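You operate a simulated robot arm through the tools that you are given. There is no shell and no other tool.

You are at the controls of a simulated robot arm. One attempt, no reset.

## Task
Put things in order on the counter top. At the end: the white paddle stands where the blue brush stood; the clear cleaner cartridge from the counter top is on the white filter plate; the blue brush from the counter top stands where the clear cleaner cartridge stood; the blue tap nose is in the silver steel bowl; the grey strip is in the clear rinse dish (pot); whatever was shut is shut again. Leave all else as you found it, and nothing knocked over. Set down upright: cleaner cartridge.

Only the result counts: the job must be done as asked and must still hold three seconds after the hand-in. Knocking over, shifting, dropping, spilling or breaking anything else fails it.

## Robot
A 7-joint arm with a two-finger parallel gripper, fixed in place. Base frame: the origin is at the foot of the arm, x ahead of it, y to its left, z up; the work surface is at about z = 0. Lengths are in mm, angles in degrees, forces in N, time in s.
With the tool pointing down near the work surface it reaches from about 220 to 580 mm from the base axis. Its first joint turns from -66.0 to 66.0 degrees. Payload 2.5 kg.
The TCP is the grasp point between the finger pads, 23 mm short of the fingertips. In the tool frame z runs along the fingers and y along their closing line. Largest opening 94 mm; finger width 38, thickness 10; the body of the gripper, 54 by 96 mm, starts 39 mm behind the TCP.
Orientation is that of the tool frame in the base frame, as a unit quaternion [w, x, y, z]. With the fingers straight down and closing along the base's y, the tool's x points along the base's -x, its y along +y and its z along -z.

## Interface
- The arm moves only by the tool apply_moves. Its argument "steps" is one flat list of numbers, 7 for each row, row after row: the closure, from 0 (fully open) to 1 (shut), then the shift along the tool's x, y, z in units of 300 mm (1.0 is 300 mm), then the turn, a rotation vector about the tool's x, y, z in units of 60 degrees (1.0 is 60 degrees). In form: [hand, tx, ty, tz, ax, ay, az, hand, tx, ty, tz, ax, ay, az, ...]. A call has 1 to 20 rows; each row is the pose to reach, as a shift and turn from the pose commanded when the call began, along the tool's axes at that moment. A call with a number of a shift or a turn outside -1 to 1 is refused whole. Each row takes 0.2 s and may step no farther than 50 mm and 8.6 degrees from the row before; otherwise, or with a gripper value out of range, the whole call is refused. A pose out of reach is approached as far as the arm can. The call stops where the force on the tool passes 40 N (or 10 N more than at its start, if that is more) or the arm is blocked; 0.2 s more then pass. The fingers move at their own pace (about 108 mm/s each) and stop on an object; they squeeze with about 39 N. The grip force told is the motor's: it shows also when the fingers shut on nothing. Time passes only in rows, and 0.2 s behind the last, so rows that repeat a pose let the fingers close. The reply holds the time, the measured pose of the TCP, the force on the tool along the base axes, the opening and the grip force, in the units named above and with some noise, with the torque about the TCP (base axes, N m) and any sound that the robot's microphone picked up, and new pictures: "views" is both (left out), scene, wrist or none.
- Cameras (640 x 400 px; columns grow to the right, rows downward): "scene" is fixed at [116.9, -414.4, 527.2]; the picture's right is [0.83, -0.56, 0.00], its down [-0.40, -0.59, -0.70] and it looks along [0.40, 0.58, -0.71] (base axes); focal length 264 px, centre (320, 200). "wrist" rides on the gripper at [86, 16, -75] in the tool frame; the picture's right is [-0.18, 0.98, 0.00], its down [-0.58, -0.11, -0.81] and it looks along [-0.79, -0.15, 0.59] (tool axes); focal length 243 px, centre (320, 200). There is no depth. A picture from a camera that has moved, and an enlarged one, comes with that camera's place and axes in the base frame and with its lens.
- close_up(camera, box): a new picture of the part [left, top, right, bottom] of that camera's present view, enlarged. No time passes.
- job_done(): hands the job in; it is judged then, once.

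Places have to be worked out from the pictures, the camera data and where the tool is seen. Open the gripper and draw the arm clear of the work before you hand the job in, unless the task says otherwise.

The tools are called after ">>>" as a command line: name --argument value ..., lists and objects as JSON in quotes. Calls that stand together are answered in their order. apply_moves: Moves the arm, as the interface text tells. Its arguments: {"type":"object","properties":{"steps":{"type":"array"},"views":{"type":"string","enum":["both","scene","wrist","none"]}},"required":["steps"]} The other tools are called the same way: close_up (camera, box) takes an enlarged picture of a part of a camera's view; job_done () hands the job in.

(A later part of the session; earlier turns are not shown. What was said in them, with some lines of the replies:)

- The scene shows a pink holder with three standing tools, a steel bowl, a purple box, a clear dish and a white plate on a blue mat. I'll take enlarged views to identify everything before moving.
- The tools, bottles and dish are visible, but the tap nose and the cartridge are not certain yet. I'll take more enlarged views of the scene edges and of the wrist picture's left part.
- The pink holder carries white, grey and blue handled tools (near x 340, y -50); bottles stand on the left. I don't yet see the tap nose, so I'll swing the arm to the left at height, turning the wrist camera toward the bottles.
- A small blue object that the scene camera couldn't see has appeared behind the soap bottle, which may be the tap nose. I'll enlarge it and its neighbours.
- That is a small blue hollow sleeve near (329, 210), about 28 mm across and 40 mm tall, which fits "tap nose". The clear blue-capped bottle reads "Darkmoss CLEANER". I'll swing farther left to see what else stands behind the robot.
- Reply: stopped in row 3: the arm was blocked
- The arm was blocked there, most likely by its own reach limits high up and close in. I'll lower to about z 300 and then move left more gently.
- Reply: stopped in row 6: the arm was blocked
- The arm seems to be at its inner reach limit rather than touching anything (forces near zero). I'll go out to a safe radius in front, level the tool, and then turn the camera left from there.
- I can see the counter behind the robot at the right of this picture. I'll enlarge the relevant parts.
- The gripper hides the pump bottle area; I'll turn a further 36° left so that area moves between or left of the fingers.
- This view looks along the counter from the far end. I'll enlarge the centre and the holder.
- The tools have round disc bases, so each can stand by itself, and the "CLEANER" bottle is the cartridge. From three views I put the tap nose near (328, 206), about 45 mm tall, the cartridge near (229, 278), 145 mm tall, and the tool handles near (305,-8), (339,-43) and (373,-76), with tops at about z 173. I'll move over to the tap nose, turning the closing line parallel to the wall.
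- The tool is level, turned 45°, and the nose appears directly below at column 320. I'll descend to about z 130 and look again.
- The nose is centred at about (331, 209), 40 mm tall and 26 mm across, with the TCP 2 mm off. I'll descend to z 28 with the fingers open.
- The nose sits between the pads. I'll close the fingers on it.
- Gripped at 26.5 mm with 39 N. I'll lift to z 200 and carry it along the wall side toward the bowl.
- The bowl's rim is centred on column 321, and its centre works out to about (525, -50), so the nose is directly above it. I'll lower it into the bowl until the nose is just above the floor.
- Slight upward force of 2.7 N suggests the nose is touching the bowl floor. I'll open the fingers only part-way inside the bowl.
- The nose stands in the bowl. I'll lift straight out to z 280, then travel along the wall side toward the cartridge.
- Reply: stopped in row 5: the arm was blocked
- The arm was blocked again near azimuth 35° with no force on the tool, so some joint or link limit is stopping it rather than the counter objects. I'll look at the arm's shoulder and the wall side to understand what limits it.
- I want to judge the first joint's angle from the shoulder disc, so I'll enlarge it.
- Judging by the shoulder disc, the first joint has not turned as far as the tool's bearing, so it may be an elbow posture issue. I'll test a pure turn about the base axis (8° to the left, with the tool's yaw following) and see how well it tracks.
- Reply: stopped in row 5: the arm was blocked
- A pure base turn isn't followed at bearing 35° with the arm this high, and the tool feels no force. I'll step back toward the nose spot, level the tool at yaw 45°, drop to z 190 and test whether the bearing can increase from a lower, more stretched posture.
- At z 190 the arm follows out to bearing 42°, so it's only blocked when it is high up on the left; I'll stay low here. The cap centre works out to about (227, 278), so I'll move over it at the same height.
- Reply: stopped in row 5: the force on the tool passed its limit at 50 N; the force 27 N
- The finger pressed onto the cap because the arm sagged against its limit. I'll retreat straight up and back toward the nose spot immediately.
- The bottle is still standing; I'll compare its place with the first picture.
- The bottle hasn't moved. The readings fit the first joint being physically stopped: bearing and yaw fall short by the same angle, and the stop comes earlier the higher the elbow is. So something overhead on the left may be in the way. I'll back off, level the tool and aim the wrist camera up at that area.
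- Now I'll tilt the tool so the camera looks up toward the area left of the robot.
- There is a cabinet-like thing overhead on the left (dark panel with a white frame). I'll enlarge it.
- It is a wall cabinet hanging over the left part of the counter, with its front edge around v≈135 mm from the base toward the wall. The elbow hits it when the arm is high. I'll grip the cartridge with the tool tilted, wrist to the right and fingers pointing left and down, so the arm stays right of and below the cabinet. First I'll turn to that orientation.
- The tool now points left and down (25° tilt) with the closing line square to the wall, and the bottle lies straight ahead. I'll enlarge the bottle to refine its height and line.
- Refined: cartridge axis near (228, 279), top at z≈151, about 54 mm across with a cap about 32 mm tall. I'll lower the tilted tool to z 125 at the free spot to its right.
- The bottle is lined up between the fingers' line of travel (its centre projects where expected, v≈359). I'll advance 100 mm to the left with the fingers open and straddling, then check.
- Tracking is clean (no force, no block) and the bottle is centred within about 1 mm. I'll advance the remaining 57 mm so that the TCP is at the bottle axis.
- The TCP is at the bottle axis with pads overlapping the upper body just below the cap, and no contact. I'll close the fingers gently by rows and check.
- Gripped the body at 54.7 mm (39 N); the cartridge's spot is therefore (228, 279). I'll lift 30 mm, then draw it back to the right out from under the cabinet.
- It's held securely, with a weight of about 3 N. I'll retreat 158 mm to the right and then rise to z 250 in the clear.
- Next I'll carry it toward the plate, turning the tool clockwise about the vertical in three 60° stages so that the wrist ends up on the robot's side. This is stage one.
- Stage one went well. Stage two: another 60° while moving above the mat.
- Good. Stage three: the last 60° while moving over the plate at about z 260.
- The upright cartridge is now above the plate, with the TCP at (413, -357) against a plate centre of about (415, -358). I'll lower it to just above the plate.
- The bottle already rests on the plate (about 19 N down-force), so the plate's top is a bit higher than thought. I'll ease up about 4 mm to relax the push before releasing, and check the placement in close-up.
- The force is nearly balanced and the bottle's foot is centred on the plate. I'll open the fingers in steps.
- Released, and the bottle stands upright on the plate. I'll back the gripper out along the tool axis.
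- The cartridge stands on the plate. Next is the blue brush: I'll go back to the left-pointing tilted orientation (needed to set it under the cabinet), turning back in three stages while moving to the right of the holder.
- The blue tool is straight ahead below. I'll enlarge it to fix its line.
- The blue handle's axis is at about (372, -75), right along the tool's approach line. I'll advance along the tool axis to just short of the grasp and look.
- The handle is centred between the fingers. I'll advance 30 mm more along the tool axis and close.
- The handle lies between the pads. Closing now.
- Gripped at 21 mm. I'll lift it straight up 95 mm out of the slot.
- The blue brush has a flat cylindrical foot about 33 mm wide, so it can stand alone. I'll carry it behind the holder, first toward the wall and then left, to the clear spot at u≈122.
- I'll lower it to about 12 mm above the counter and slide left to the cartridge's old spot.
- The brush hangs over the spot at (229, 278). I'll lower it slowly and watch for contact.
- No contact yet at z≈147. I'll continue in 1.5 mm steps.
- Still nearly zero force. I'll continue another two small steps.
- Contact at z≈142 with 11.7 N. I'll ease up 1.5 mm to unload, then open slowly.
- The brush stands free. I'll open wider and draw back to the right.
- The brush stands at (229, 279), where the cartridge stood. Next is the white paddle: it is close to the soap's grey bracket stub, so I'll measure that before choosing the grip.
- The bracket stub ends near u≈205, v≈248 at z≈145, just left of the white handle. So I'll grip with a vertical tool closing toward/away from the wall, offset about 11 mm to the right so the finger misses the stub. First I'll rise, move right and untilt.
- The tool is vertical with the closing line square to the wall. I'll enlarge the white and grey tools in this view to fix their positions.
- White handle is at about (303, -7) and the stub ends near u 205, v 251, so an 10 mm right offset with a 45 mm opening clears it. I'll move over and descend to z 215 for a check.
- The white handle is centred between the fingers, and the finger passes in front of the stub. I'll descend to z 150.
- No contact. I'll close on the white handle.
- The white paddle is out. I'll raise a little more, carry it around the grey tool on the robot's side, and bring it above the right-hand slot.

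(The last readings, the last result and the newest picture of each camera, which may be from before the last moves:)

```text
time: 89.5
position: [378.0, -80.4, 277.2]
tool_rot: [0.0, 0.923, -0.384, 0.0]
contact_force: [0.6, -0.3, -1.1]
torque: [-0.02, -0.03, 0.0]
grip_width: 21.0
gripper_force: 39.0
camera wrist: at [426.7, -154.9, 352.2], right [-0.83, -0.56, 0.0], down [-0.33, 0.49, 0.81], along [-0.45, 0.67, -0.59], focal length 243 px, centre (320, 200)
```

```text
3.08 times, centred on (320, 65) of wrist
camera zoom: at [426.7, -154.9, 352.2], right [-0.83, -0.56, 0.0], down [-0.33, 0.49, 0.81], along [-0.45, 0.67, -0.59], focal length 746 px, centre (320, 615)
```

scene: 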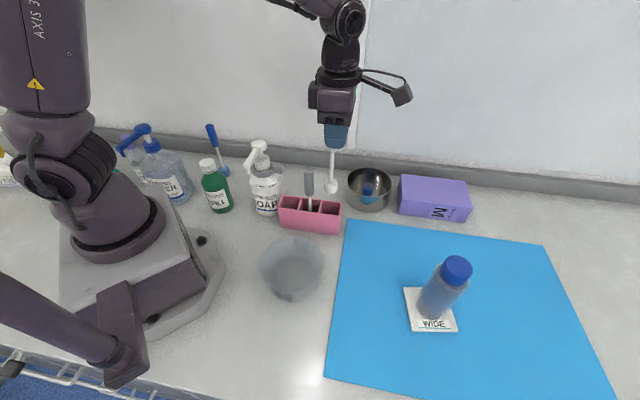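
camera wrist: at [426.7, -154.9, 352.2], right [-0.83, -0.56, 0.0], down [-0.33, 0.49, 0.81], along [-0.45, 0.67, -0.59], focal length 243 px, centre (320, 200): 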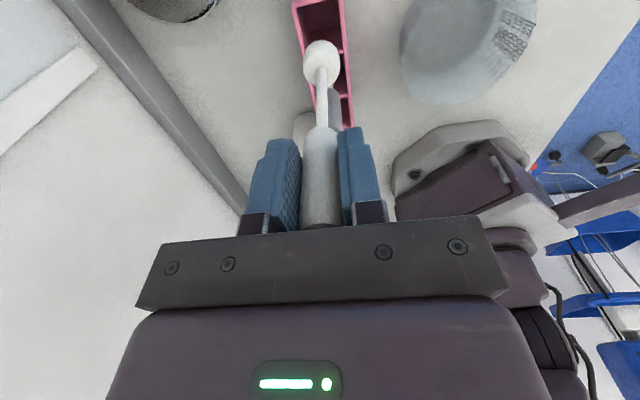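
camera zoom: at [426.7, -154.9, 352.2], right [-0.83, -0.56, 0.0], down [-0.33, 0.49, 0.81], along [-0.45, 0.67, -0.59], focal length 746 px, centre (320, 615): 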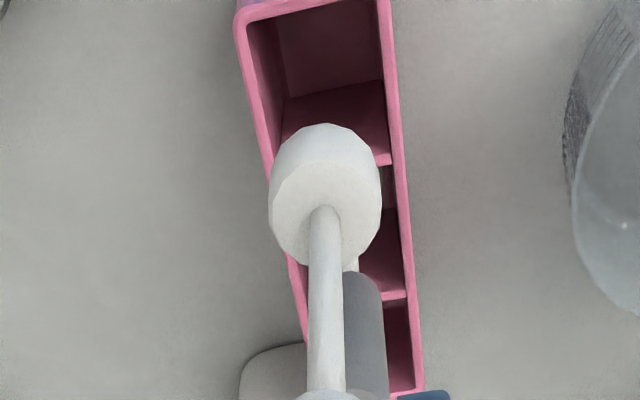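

The paddle's foot (30 mm) hangs above the right-hand slot; I correct by about 1.6 mm and lower until the foot is just above the rim to check alignment.

>>> apply_moves --steps '[1, 0.005, 0.002, 0.05, 0, 0, 0, 1, 0.005, 0.002, 0.11, 0, 0, 0, 1, 0.005, 0.002, 0.165, 0, 0, 0, 1, 0.005, 0.002, 0.165, 0, 0, 0]' --views "both"

>>> close_up --camera "scene" --box '[280, 140, 380, 240]'

>>> close_up --camera "wrist" --box '[240, 0, 400, 130]'

```text
time: 90.5
position: [378.6, -83.8, 226.9]
tool_rot: [0.0, 0.923, -0.384, 0.0]
contact_force: [-0.4, 0.3, -0.8]
torque: [-0.01, 0.05, -0.01]
grip_width: 20.9
gripper_force: 39.3
camera wrist: at [428.1, -157.7, 301.9], right [-0.83, -0.56, 0.0], down [-0.33, 0.49, 0.81], along [-0.45, 0.67, -0.59], focal length 243 px, centre (320, 200)
```

scene: 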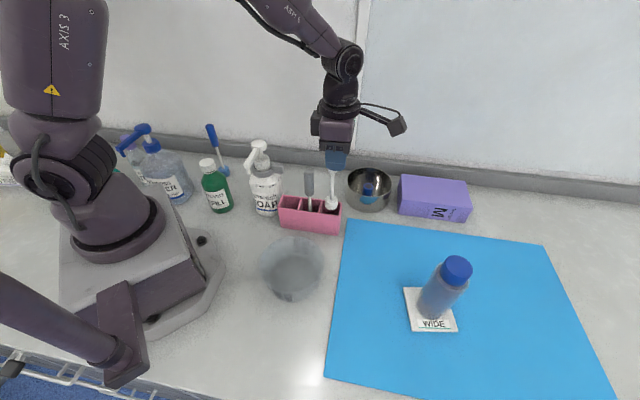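
wrist: 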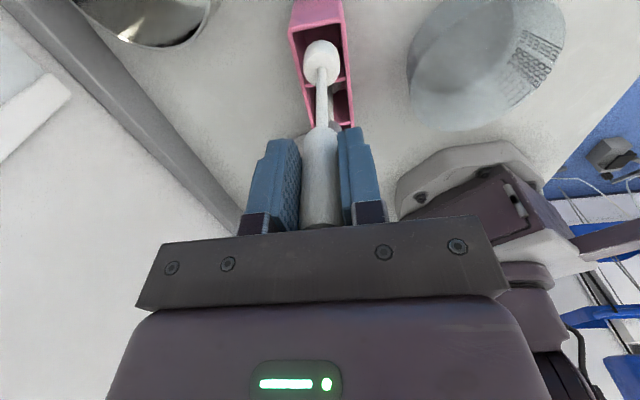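

```text
4.00 times, centred on (330, 190) of scene
camera zoom: at [116.9, -414.4, 527.2], right [0.83, -0.56, 0.0], down [-0.4, -0.59, -0.7], along [0.4, 0.58, -0.71], focal length 1056 px, centre (280, 240)
```

zoom: 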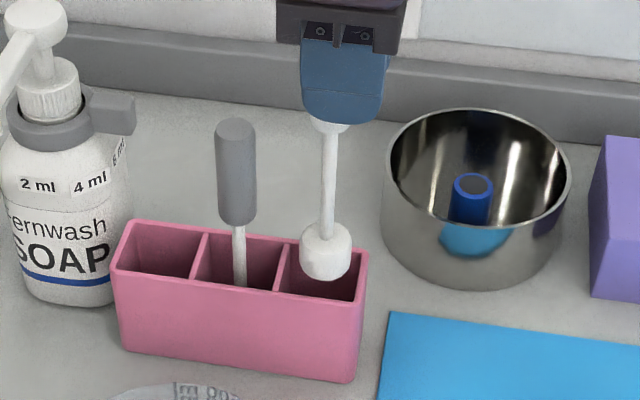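

```text
3.08 times, centred on (320, 65) of wrist
camera zoom: at [428.1, -157.7, 301.9], right [-0.83, -0.56, 0.0], down [-0.33, 0.49, 0.81], along [-0.45, 0.67, -0.59], focal length 746 px, centre (320, 615)
```

zoom: 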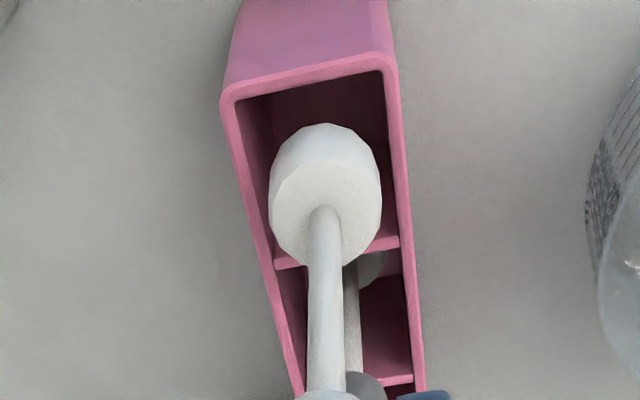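

The foot is inside the slot's outline with a few mm of margin all round. I'll lower it into the slot, checking force on the way.

>>> apply_moves --steps '[1, 0, 0, 0.03, 0, 0, 0, 1, 0, 0, 0.06, 0, 0, 0, 1, 0, 0, 0.09, 0, 0, 0, 1, 0, 0, 0.12, 0, 0, 0, 1, 0, 0, 0.12, 0, 0, 0]' --views "scene"

>>> close_up --camera "scene" --box '[280, 140, 380, 240]'

```text
time: 91.7
position: [379.1, -84.2, 191.0]
tool_rot: [0.0, 0.923, -0.385, -0.001]
contact_force: [-0.3, -0.5, -0.9]
torque: [0.01, -0.01, -0.01]
grip_width: 20.9
gripper_force: 38.7
```

scene: 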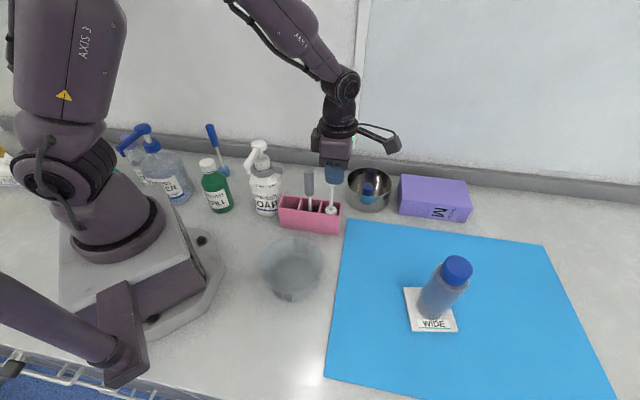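

```text
4.00 times, centred on (330, 190) of scene
camera zoom: at [116.9, -414.4, 527.2], right [0.83, -0.56, 0.0], down [-0.4, -0.59, -0.7], along [0.4, 0.58, -0.71], focal length 1056 px, centre (280, 240)
```

zoom: 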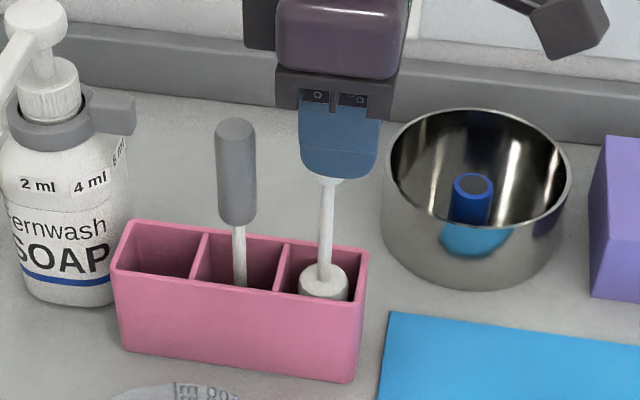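

It's inside the slot with no contact. I'll lower to z 154 and then step down to the floor.

>>> apply_moves --steps '[1, 0, 0, 0.04, 0, 0, 0, 1, 0, 0, 0.08, 0, 0, 0, 1, 0, 0, 0.11, 0, 0, 0, 1, 0, 0, 0.123, 0, 0, 0, 1, 0, 0, 0.123, 0, 0, 0]' --views "none"

>>> apply_moves --steps '[1, 0, 0, 0.005, 0, 0, 0, 1, 0, 0, 0.01, 0, 0, 0, 1, 0, 0, 0.01, 0, 0, 0]' --views "scene"

```text
time: 92.9
position: [378.7, -84.0, 153.0]
tool_rot: [0.0, 0.923, -0.384, 0.0]
contact_force: [0.0, 0.8, -0.7]
torque: [0.0, 0.01, -0.02]
grip_width: 20.7
gripper_force: 39.0
```

```text
time: 93.7
position: [380.1, -84.4, 151.0]
tool_rot: [0.0, 0.923, -0.385, 0.0]
contact_force: [-0.1, 0.6, -1.5]
torque: [0.02, -0.01, -0.01]
grip_width: 21.0
gripper_force: 38.8
```

scene: 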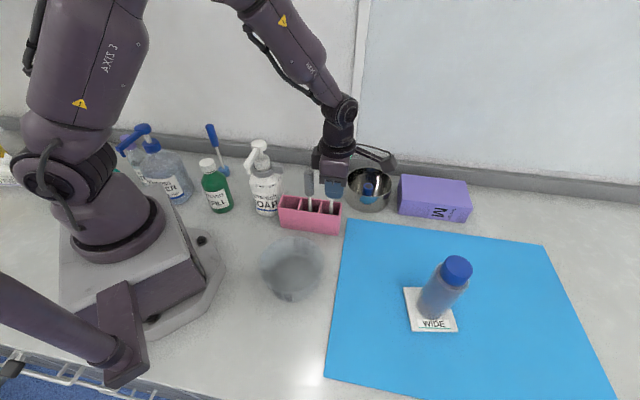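

No contact yet at z 151, so I'll take 1.5 mm steps.

>>> apply_moves --steps '[1, 0, 0, 0.005, 0, 0, 0, 1, 0, 0, 0.005, 0, 0, 0]' --views "none"

>>> apply_moves --steps '[1, 0, 0, 0.005, 0, 0, 0, 1, 0, 0, 0.005, 0, 0, 0]' --views "none"

```text
time: 94.3
position: [378.7, -82.7, 150.6]
tool_rot: [0.0, 0.923, -0.384, 0.001]
contact_force: [-4.9, 1.8, 24.1]
torque: [0.42, 0.97, -0.01]
grip_width: 20.9
gripper_force: 39.2
```

```text
time: 94.9
position: [380.8, -85.8, 151.0]
tool_rot: [0.0, 0.923, -0.384, 0.003]
contact_force: [-0.2, -2.8, 31.5]
torque: [-0.31, 0.17, 0.04]
grip_width: 21.2
gripper_force: 39.2
```

It's on the slot floor (about 30 N), so I'll unload by raising 3.5 mm and then open slowly.

>>> apply_moves --steps '[1, 0, 0, -0.011, 0, 0, 0, 1, 0, 0, -0.011, 0, 0, 0]' --views "none"

>>> apply_moves --steps '[0.77, 0, 0, 0, 0, 0, 0, 0.74, 0, 0, 0, 0, 0, 0, 0.7, 0, 0, 0, 0, 0, 0, 0.6, 0, 0, 0, 0, 0, 0, 0.5, 0, 0, 0, 0, 0, 0, 0.5, 0, 0, 0, 0, 0, 0]' --views "both"

```text
time: 95.5
position: [377.7, -82.8, 149.7]
tool_rot: [-0.001, 0.923, -0.385, -0.003]
contact_force: [0.3, -0.6, -1.0]
torque: [0.01, 0.0, 0.01]
grip_width: 20.9
gripper_force: 38.3
```

```text
time: 96.9
position: [379.9, -83.9, 151.2]
tool_rot: [0.001, 0.923, -0.384, 0.0]
contact_force: [-0.6, -1.0, 0.5]
torque: [0.03, 0.03, 0.0]
grip_width: 47.1
gripper_force: 0.0
camera wrist: at [427.6, -157.0, 226.5], right [-0.83, -0.56, 0.0], down [-0.33, 0.49, 0.81], along [-0.45, 0.67, -0.59], focal length 243 px, centre (320, 200)
```

scene: 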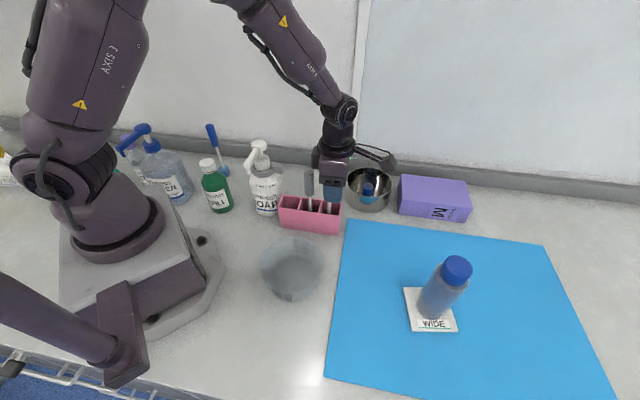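
wrist: 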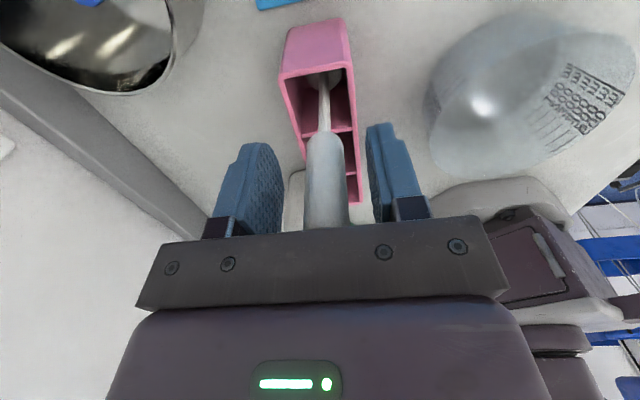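

The white paddle stands in the right-hand slot. I'll rise straight up clear of the handles and look.

>>> apply_moves --steps '[0.5, 0, 0, -0.05, 0, 0, 0, 0.5, 0, 0, -0.14, 0, 0, 0, 0.5, 0, 0, -0.25, 0, 0, 0, 0.5, 0, 0, -0.36, 0, 0, 0, 0.5, 0, 0, -0.36, 0, 0, 0]' --views "both"

>>> close_up --camera "scene" --box '[270, 150, 370, 240]'

>>> close_up --camera "wrist" --box '[240, 0, 400, 130]'

```text
time: 98.1
position: [378.5, -83.8, 260.2]
tool_rot: [0.0, 0.923, -0.384, 0.0]
contact_force: [0.2, -0.3, 0.4]
torque: [0.0, 0.02, 0.03]
grip_width: 46.9
gripper_force: 0.1
camera wrist: at [427.6, -156.1, 334.9], right [-0.83, -0.56, 0.0], down [-0.33, 0.49, 0.81], along [-0.45, 0.67, -0.59], focal length 243 px, centre (320, 200)
```

scene: 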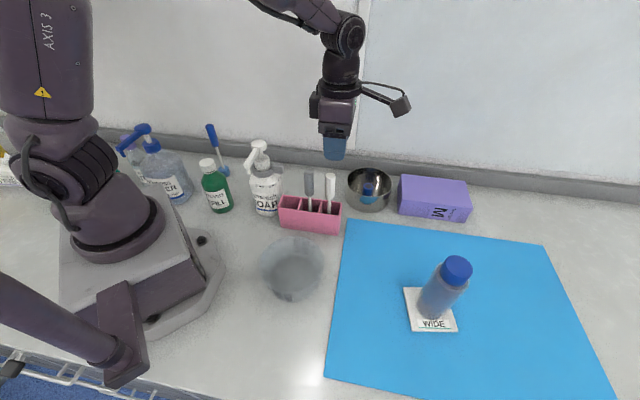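
wrist: 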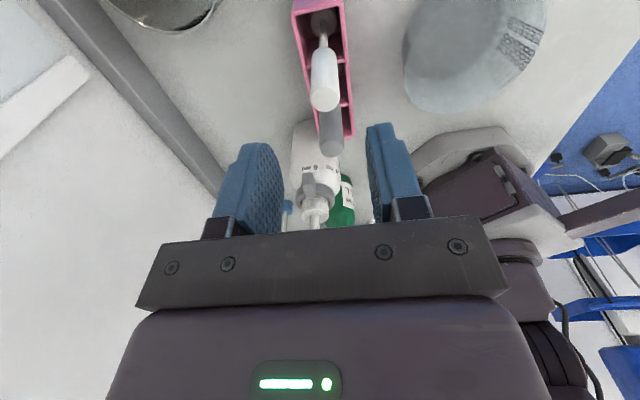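

```text
4.44 times, centred on (320, 195) of scene
camera zoom: at [116.9, -414.4, 527.2], right [0.83, -0.56, 0.0], down [-0.4, -0.59, -0.7], along [0.4, 0.58, -0.71], focal length 1173 px, centre (320, 222)
```

zoom: 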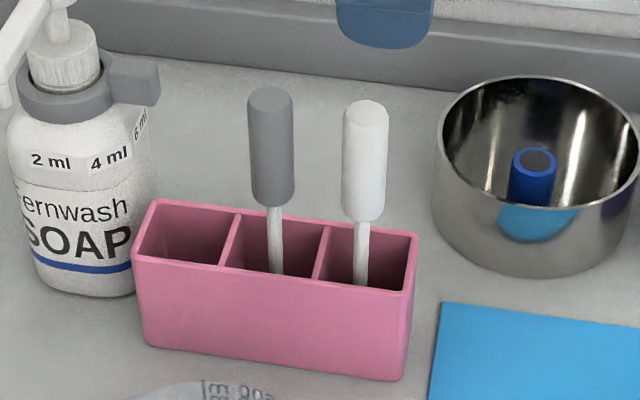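

```text
3.08 times, centred on (320, 65) of wrist
camera zoom: at [427.6, -156.1, 334.9], right [-0.83, -0.56, 0.0], down [-0.33, 0.49, 0.81], along [-0.45, 0.67, -0.59], focal length 746 px, centre (320, 615)
```

zoom: 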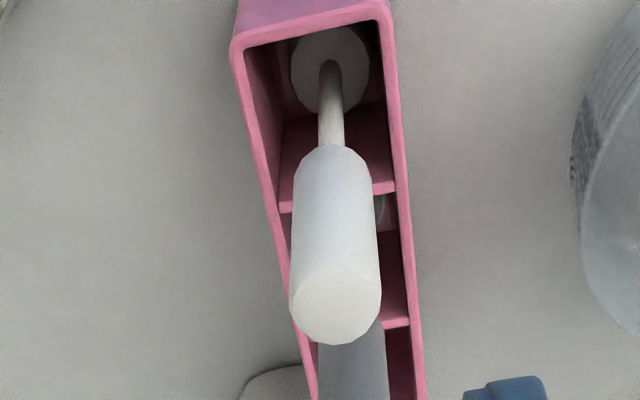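

The white paddle stands nicely in the slot. The grey tool is at about (339, -43). I'll move over it and descend to z 215 for a check.

>>> apply_moves --steps '[0.5, -0.095, -0.002, 0, 0, 0, 0, 0.5, -0.1885, -0.0035, 0, 0, 0, 0, 0.5, -0.1885, -0.0035, 0.08, 0, 0, 0, 0.5, -0.1885, -0.0035, 0.15, 0, 0, 0, 0.5, -0.1885, -0.0035, 0.15, 0, 0, 0]' --views "both"

```text
time: 99.3
position: [341.0, -43.3, 215.2]
tool_rot: [0.0, 0.923, -0.385, 0.0]
contact_force: [0.1, 0.5, 0.4]
torque: [-0.02, 0.01, 0.0]
grip_width: 47.0
gripper_force: 0.2
camera wrist: at [388.4, -116.6, 290.1], right [-0.83, -0.56, 0.0], down [-0.33, 0.49, 0.81], along [-0.45, 0.67, -0.59], focal length 243 px, centre (320, 200)
```

scene: 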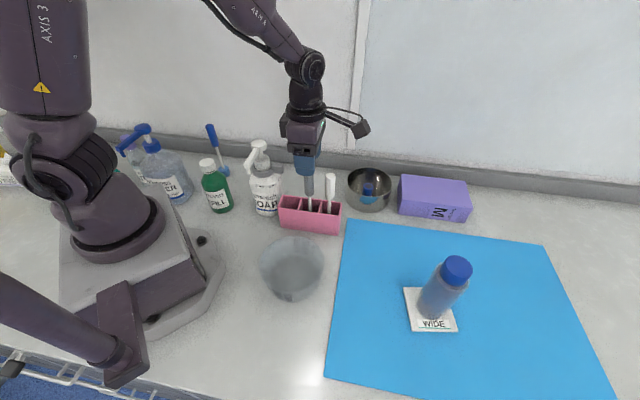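
wrist: 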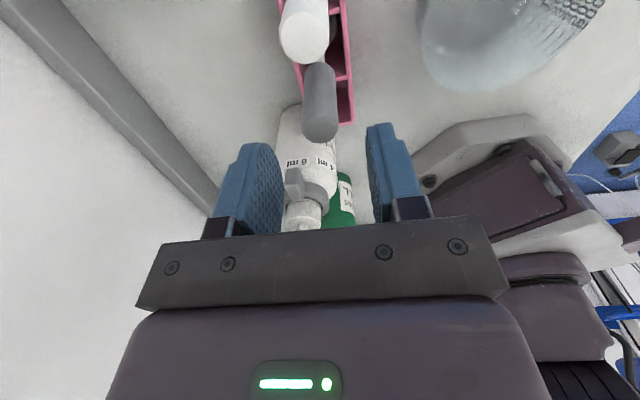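

Grey handle is centred. I'll descend to z 151, then close.

>>> apply_moves --steps '[0.5, -0.003, 0.002, 0.07, 0, 0, 0, 0.5, -0.003, 0.002, 0.14, 0, 0, 0, 0.5, -0.003, 0.002, 0.213, 0, 0, 0, 0.5, -0.003, 0.002, 0.213, 0, 0, 0]' --views "none"

>>> apply_moves --steps '[0.65, 0, 0, 0, 0, 0, 0, 0.75, 0, 0, 0, 0, 0, 0, 1, 0, 0, 0, 0, 0, 0, 1, 0, 0, 0, 0, 0, 0, 1, 0, 0, 0, 0, 0, 0]' --views "wrist"

```text
time: 100.3
position: [338.0, -43.7, 150.4]
tool_rot: [0.0, 0.923, -0.384, 0.001]
contact_force: [-0.8, 1.0, 0.4]
torque: [0.01, -0.02, -0.01]
grip_width: 46.9
gripper_force: 0.0
```

```text
time: 101.5
position: [338.7, -44.3, 150.6]
tool_rot: [0.0, 0.923, -0.384, 0.0]
contact_force: [-0.3, -0.1, 0.6]
torque: [0.01, 0.0, -0.02]
grip_width: 20.9
gripper_force: 38.9
camera wrist: at [387.6, -117.0, 226.2], right [-0.83, -0.56, 0.0], down [-0.33, 0.49, 0.81], along [-0.45, 0.67, -0.59], focal length 243 px, centre (320, 200)
```

wrist: 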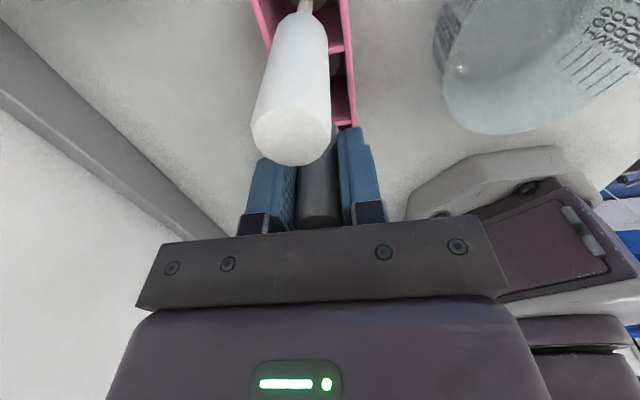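

Gripped the grey tool at 20.9 mm. I'll lift it straight up 105 mm out of the slot.

>>> apply_moves --steps '[1, 0, 0, -0.05, 0, 0, 0, 1, 0, 0, -0.12, 0, 0, 0, 1, 0, 0, -0.2, 0, 0, 0, 1, 0, 0, -0.28, 0, 0, 0, 1, 0, 0, -0.35, 0, 0, 0, 1, 0, 0, -0.35, 0, 0, 0]' --views "both"

>>> close_up --camera "scene" --box '[230, 120, 390, 320]'

```text
time: 102.9
position: [338.9, -44.0, 256.7]
tool_rot: [0.0, 0.923, -0.384, 0.0]
contact_force: [0.6, 0.0, -0.3]
torque: [-0.01, -0.01, 0.03]
grip_width: 20.9
gripper_force: 38.9
camera wrist: at [387.0, -117.1, 331.4], right [-0.83, -0.56, 0.0], down [-0.33, 0.49, 0.81], along [-0.45, 0.67, -0.59], focal length 243 px, centre (320, 200)
```

scene: 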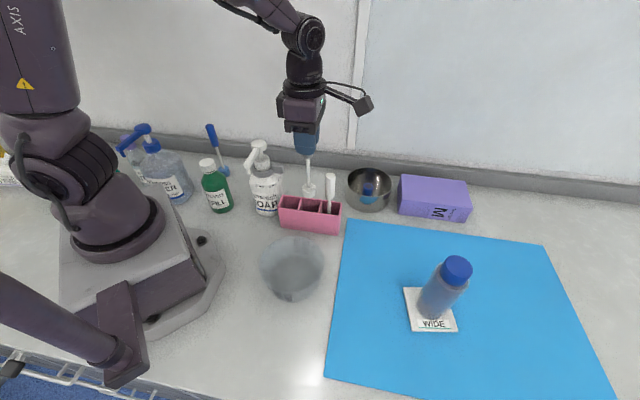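
wrist: 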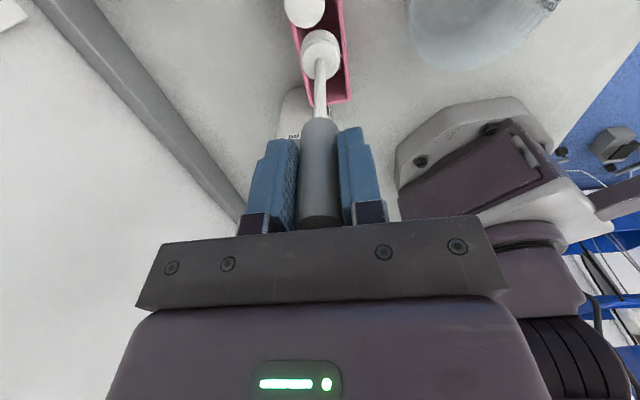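

```text
2.00 times, centred on (310, 220) of scene
camera zoom: at [116.9, -414.4, 527.2], right [0.83, -0.56, 0.0], down [-0.4, -0.59, -0.7], along [0.4, 0.58, -0.71], focal length 528 px, centre (340, 160)
```

zoom: 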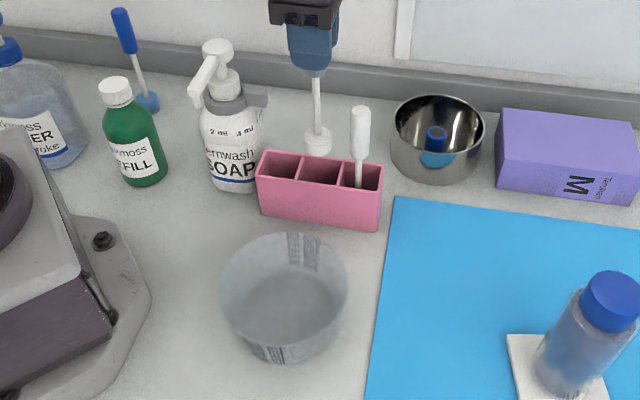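

The grey tool is out. The dish's centre works out to about (233, -143) with a rim radius of 64 mm. I'll carry the tool over it, turning the wrist back 60° on the way to stay clear of joint limits.

>>> apply_moves --steps '[1, -0.0016, 0.06, 0, 0, 0, 0.125, 1, -0.003, 0.12, 0, 0, 0, 0.25, 1, -0.0047, 0.18, 0, 0, 0, 0.375, 1, -0.006, 0.241, 0, 0, 0, 0.5, 1, -0.008, 0.301, 0, 0, 0, 0.625, 1, -0.0094, 0.361, 0, 0, 0, 0.75, 1, -0.011, 0.422, 0, 0, 0, 0.875, 1, -0.0125, 0.482, 0, 0, 0, 1.0, 1, -0.0125, 0.482, 0, 0, 0, 1.0]' --views "both"

>>> close_up --camera "scene" --box '[230, 150, 370, 320]'

```text
time: 104.9
position: [232.4, -142.3, 255.7]
tool_rot: [0.0, -0.607, 0.795, 0.0]
contact_force: [0.0, -0.1, -0.8]
torque: [0.0, 0.0, 0.01]
grip_width: 21.2
gripper_force: 38.9
camera wrist: at [193.0, -221.7, 330.9], right [-0.9, 0.44, 0.0], down [0.26, 0.53, 0.81], along [0.35, 0.73, -0.59], focal length 243 px, centre (320, 200)
```

scene: 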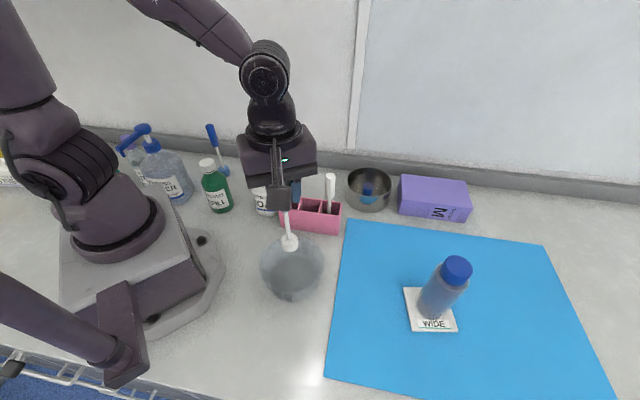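
wrist: 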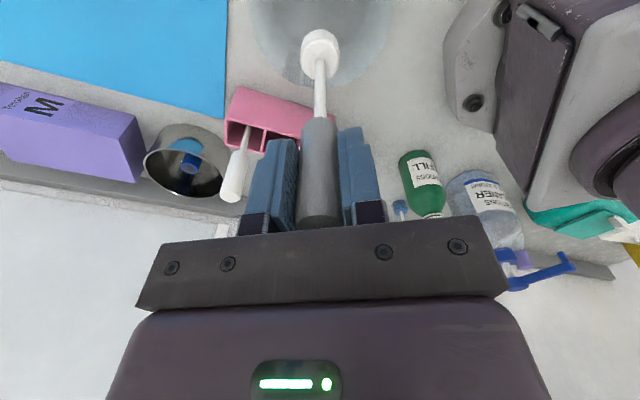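

```text
2.35 times, centred on (300, 235) of scene
camera zoom: at [116.9, -414.5, 527.2], right [0.83, -0.56, 0.0], down [-0.4, -0.59, -0.7], along [0.4, 0.58, -0.71], focal length 621 px, centre (367, 118)
```

zoom: 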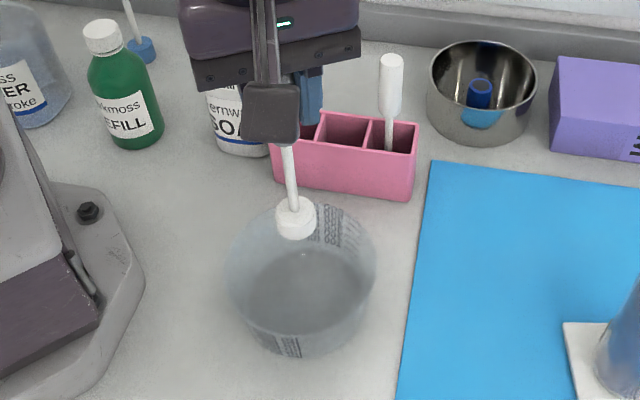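

The foot projects onto the middle of the dish floor. I'll lower it to just above the floor.

>>> apply_moves --steps '[1, 0, 0, 0.09, 0, 0, 0, 1, 0, 0, 0.18, 0, 0, 0, 1, 0, 0, 0.26, 0, 0, 0, 1, 0, 0, 0.325, 0, 0, 0, 1, 0, 0, 0.325, 0, 0, 0]' --views "both"

>>> close_up --camera "scene" --box '[230, 150, 370, 320]'

>>> close_up --camera "wrist" --box '[220, 0, 420, 130]'

```text
time: 106.1
position: [234.5, -141.1, 157.2]
tool_rot: [0.001, -0.608, 0.794, 0.001]
contact_force: [0.8, -0.3, -1.1]
torque: [0.02, 0.01, -0.02]
grip_width: 20.9
gripper_force: 38.9
camera wrist: at [194.5, -220.3, 233.0], right [-0.9, 0.44, 0.0], down [0.26, 0.53, 0.81], along [0.35, 0.73, -0.59], focal length 243 px, centre (320, 200)
```

scene: 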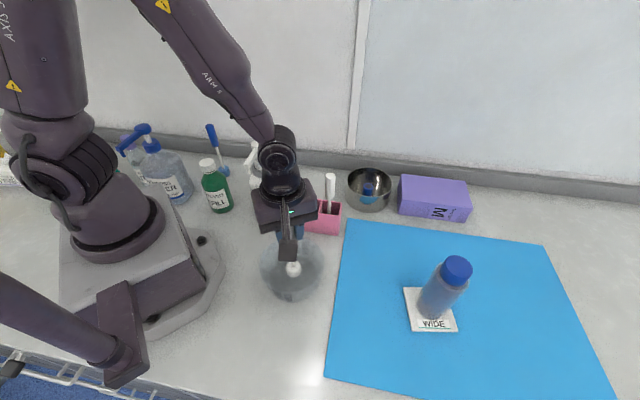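
wrist: 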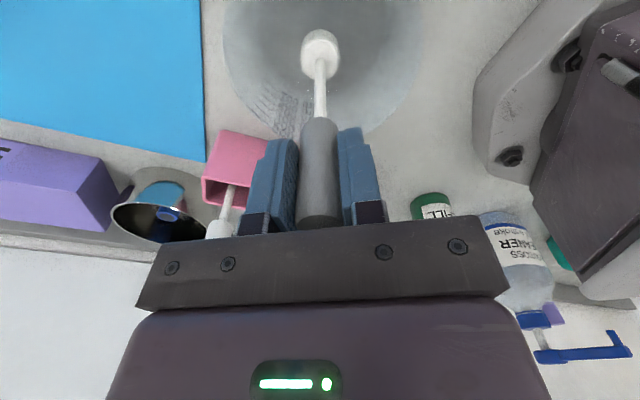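

```text
2.35 times, centred on (300, 235) of scene
camera zoom: at [116.9, -414.4, 527.2], right [0.83, -0.56, 0.0], down [-0.4, -0.59, -0.7], along [0.4, 0.58, -0.71], focal length 621 px, centre (367, 118)
```

zoom: 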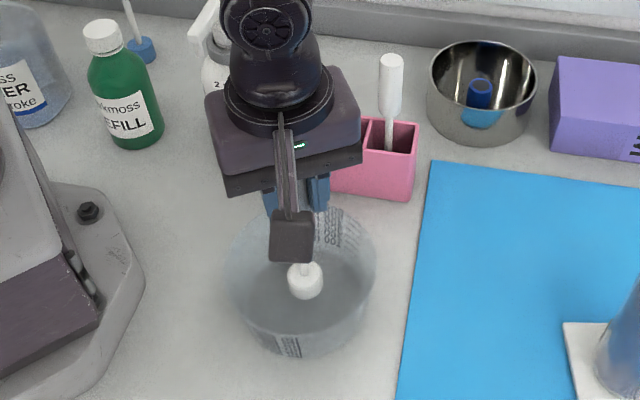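

```text
3.08 times, centred on (320, 65) of wrist
camera zoom: at [194.5, -220.3, 233.0], right [-0.9, 0.44, 0.0], down [0.26, 0.53, 0.81], along [0.35, 0.73, -0.59], focal length 746 px, centre (320, 615)
```

zoom: 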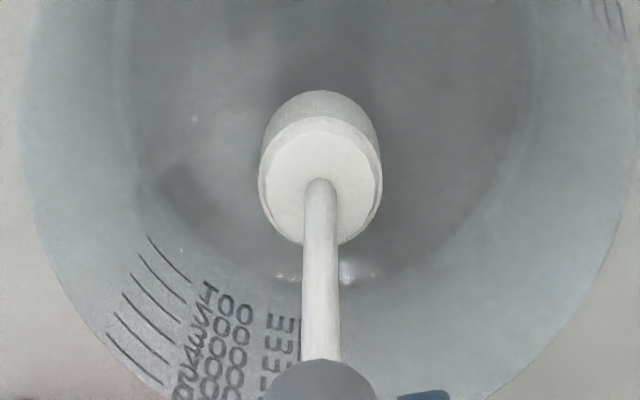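

The foot is centred in the dish. I'll step down until it touches the floor.

>>> apply_moves --steps '[1, 0, 0, 0.01, 0, 0, 0, 1, 0, 0, 0.02, 0, 0, 0, 1, 0, 0, 0.02, 0, 0, 0]' --views "none"

>>> apply_moves --steps '[1, 0, 0, 0.005, 0, 0, 0, 1, 0, 0, 0.005, 0, 0, 0]' --views "none"

>>> apply_moves --steps '[1, 0, 0, 0.004, 0, 0, 0, 1, 0, 0, 0.004, 0, 0, 0]' --views "none"

```text
time: 106.9
position: [234.4, -142.8, 150.7]
tool_rot: [-0.001, -0.608, 0.794, 0.0]
contact_force: [0.0, 0.4, -1.3]
torque: [-0.01, 0.01, 0.04]
grip_width: 20.7
gripper_force: 38.8
```

```text
time: 107.5
position: [233.5, -143.7, 150.5]
tool_rot: [0.0, -0.606, 0.795, 0.0]
contact_force: [0.8, 0.8, -0.6]
torque: [-0.01, -0.03, 0.0]
grip_width: 20.7
gripper_force: 39.4
```

```text
time: 108.1
position: [233.1, -142.5, 149.2]
tool_rot: [-0.001, -0.607, 0.795, 0.001]
contact_force: [0.9, -0.6, -0.7]
torque: [-0.02, 0.0, 0.03]
grip_width: 21.0
gripper_force: 39.1
```

No contact yet at about z 149. I'll continue in small steps.

>>> apply_moves --steps '[1, 0, 0, 0.004, 0, 0, 0, 1, 0, 0, 0.004, 0, 0, 0]' --views "none"

>>> apply_moves --steps '[1, 0, 0, 0.004, 0, 0, 0, 1, 0, 0, 0.004, 0, 0, 0]' --views "none"

```text
time: 108.7
position: [234.8, -142.4, 149.3]
tool_rot: [0.001, -0.608, 0.794, -0.002]
contact_force: [-0.1, 0.8, 15.3]
torque: [0.13, 0.06, 0.03]
grip_width: 20.7
gripper_force: 39.2
```

```text
time: 109.3
position: [234.1, -142.9, 149.1]
tool_rot: [0.0, -0.608, 0.794, -0.002]
contact_force: [-0.4, 0.2, 32.4]
torque: [0.05, 0.14, 0.02]
grip_width: 21.1
gripper_force: 39.2
```

Contact at about z 149. I'll unload by raising 2.2 mm and open slowly.

>>> apply_moves --steps '[1, 0, 0, -0.0072, 0, 0, 0, 1, 0, 0, -0.0072, 0, 0, 0]' --views "none"

>>> apply_moves --steps '[0.77, 0, 0, 0, 0, 0, 0, 0.75, 0, 0, 0, 0, 0, 0, 0.72, 0, 0, 0, 0, 0, 0, 0.65, 0, 0, 0, 0, 0, 0, 0.55, 0, 0, 0, 0, 0, 0, 0.4, 0, 0, 0, 0, 0, 0, 0.4, 0, 0, 0, 0, 0, 0]' --views "both"

```text
time: 109.9
position: [231.7, -142.0, 148.7]
tool_rot: [0.0, -0.607, 0.795, 0.002]
contact_force: [0.1, -0.1, -0.8]
torque: [0.0, -0.01, 0.02]
grip_width: 20.7
gripper_force: 39.3
```

```text
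time: 111.5
position: [232.7, -141.8, 150.0]
tool_rot: [0.0, -0.607, 0.794, -0.001]
contact_force: [-0.2, 0.0, 0.3]
torque: [-0.03, -0.01, 0.0]
grip_width: 56.3
gripper_force: 0.1
camera wrist: at [194.1, -221.5, 224.7], right [-0.9, 0.44, 0.0], down [0.26, 0.53, 0.81], along [0.35, 0.73, -0.59], focal length 243 px, centre (320, 200)
```

scene: 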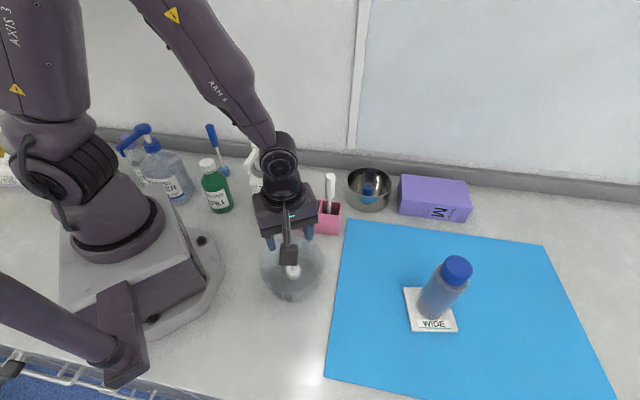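
wrist: 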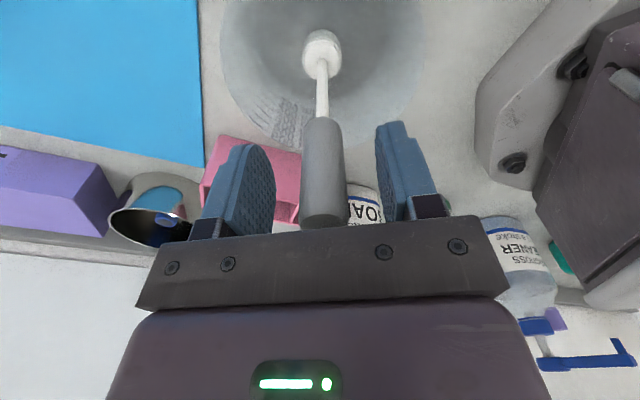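

The grey tool stands free in the dish. I'll rise straight up and then move the arm outward.

>>> apply_moves --steps '[0.4, 0, 0, -0.05, 0, 0, 0, 0.4, 0, 0, -0.12, 0, 0, 0, 0.4, 0, 0, -0.2, 0, 0, 0, 0.4, 0, 0, -0.28, 0, 0, 0, 0.4, 0, 0, -0.36, 0, 0, 0, 0.4, 0, 0, -0.36, 0, 0, 0]' --views "both"

>>> close_up --camera "scene" --box '[230, 150, 370, 320]'

```text
time: 112.9
position: [233.9, -140.9, 255.6]
tool_rot: [0.0, -0.608, 0.794, 0.0]
contact_force: [0.8, 0.1, 0.4]
torque: [0.0, 0.03, 0.0]
grip_width: 56.0
gripper_force: 0.0
camera wrist: at [194.2, -221.3, 332.3], right [-0.9, 0.44, 0.0], down [0.26, 0.53, 0.81], along [0.35, 0.73, -0.59], focal length 243 px, centre (320, 200)
```

scene: 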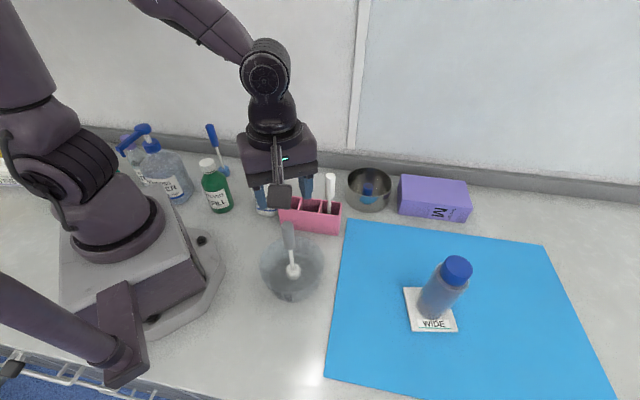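
wrist: 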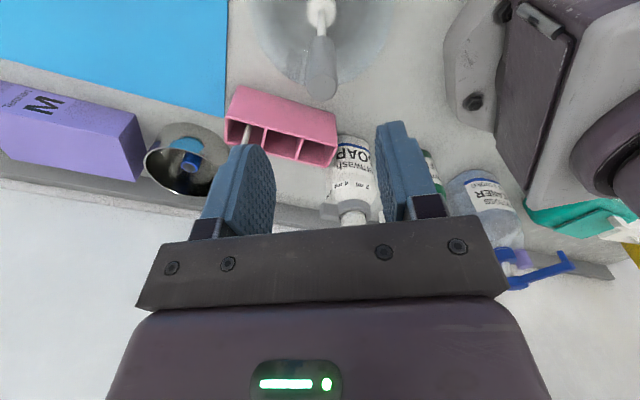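

```text
2.35 times, centred on (300, 235) of scene
camera zoom: at [116.9, -414.4, 527.2], right [0.83, -0.56, 0.0], down [-0.4, -0.59, -0.7], along [0.4, 0.58, -0.71], focal length 621 px, centre (367, 118)
```

zoom: 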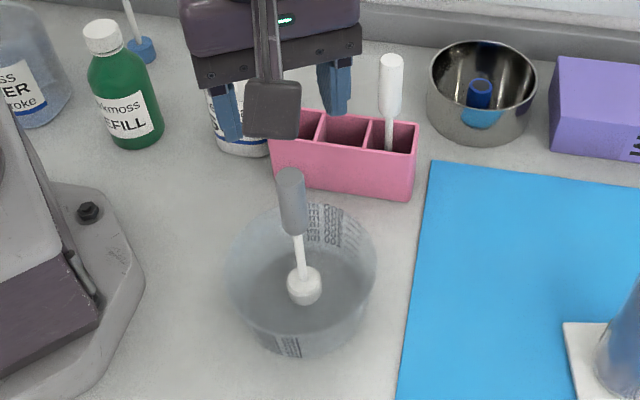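

All five items look in place. I'll withdraw the arm to a clear position out in front, then inspect everything once more.

>>> apply_moves --steps '[0.3, -0.015, -0.068, -0.05, 0, 0, 0.1, 0.2, -0.03, -0.136, -0.1, 0, 0, 0.22, 0.1, -0.045, -0.204, -0.15, 0, 0, 0.34, 0, -0.06, -0.272, -0.18, 0, 0, 0.46, 0, -0.075, -0.34, -0.2, 0, 0, 0.58, 0, -0.09, -0.408, -0.213, 0, 0, 0.7, 0, -0.105, -0.475, -0.213, 0, 0, 0.84, 0, -0.117, -0.542, -0.213, 0, 0, 0.96, 0, -0.117, -0.542, -0.213, 0, 0, 0.96]' --views "both"

>>> close_up --camera "scene" --box '[100, 110, 260, 210]'

>>> close_up --camera "scene" --box '[240, 150, 400, 310]'

>>> close_up --camera "scene" --box '[380, 170, 540, 350]'

```text
time: 114.9
position: [399.3, -150.2, 321.5]
tool_rot: [0.0, -0.149, 0.989, -0.001]
contact_force: [-0.7, 0.2, 0.1]
torque: [-0.02, 0.0, 0.03]
grip_width: 93.8
gripper_force: 0.0
camera wrist: at [311.4, -160.6, 396.1], right [-0.11, 0.99, 0.0], down [0.59, 0.07, 0.81], along [0.8, 0.09, -0.59], focal length 243 px, centre (320, 200)
```

scene: 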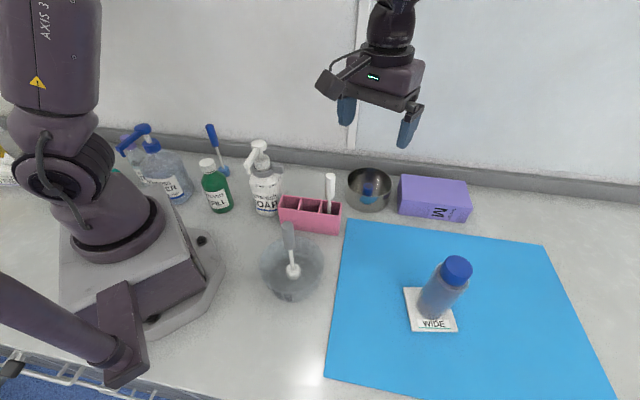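
wrist: 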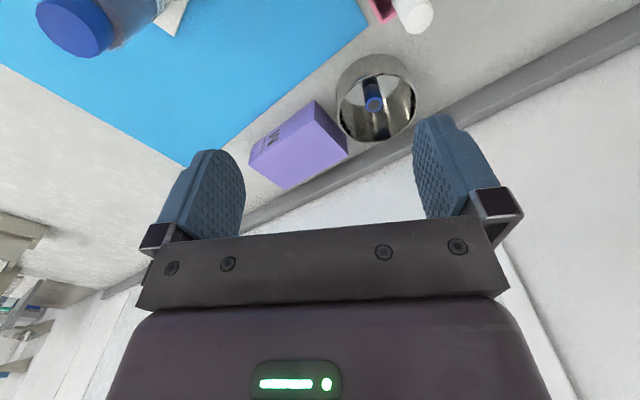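

```text
4.00 times, centred on (180, 160) of scene
camera zoom: at [116.9, -414.4, 527.2], right [0.83, -0.56, 0.0], down [-0.4, -0.59, -0.7], along [0.4, 0.58, -0.71], focal length 1056 px, centre (880, 360)
```

zoom: 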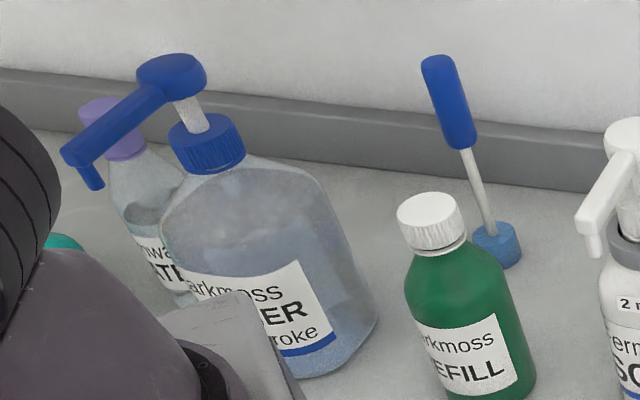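

```text
2.50 times, centred on (320, 230) of scene
camera zoom: at [116.9, -414.4, 527.2], right [0.83, -0.56, 0.0], down [-0.4, -0.59, -0.7], along [0.4, 0.58, -0.71], focal length 660 px, centre (320, 125)
```

zoom: 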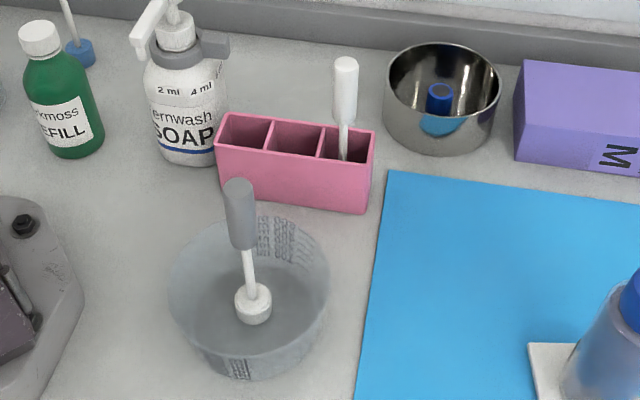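

```text
2.22 times, centred on (460, 260) of scene
camera zoom: at [116.9, -414.4, 527.2], right [0.83, -0.56, 0.0], down [-0.4, -0.59, -0.7], along [0.4, 0.58, -0.71], focal length 587 px, centre (9, 67)
```

zoom: 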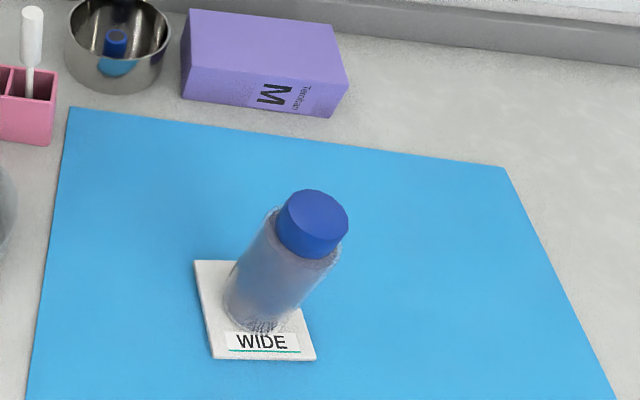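

The final check agrees with the task. The cartridge stands upright on the plate, which hasn't moved, and the brush stands where the cartridge was. The white paddle is in the brush's slot, the tap nose is in the bowl, and the grey strip stands in the dish. Nothing else has shifted, and the gripper is open and clear, so I'm handing in.

>>> job_done

```text
The job is handed in.
```

I've handed the job in, with all five items where you asked. I haven't received a verdict on it. In the last pictures:

- **Cleaner cartridge:** it stands upright near the centre of the white filter plate, and the plate has not moved.
- **Blue brush:** it stands upright on its own foot where the cartridge stood.
- **White paddle:** it stands in the holder slot the blue brush came from.
- **Blue tap nose:** it stands in the steel bowl.
- **Grey strip:** it stands upright in the rinse dish.

**Contacts on the way:**
- **Overhead cabinet:** early on, the arm was stopped several times on the left. A wall cabinet hangs there, outside the fixed camera's view, and it was most likely what blocked the arm. The one view I had of it, taken afterwards, showed it shut; I have no picture from before to compare.
- **Cartridge cap:** a finger pressed down on the cap once before I gripped it. The bottle did not move.

I took the clear blue-capped bottle labelled "Darkmoss CLEANER" as the cartridge, and the grey-handled tool in the holder as the grey strip. I opened nothing, so there was nothing to shut again. The gripper is open and clear of the work.
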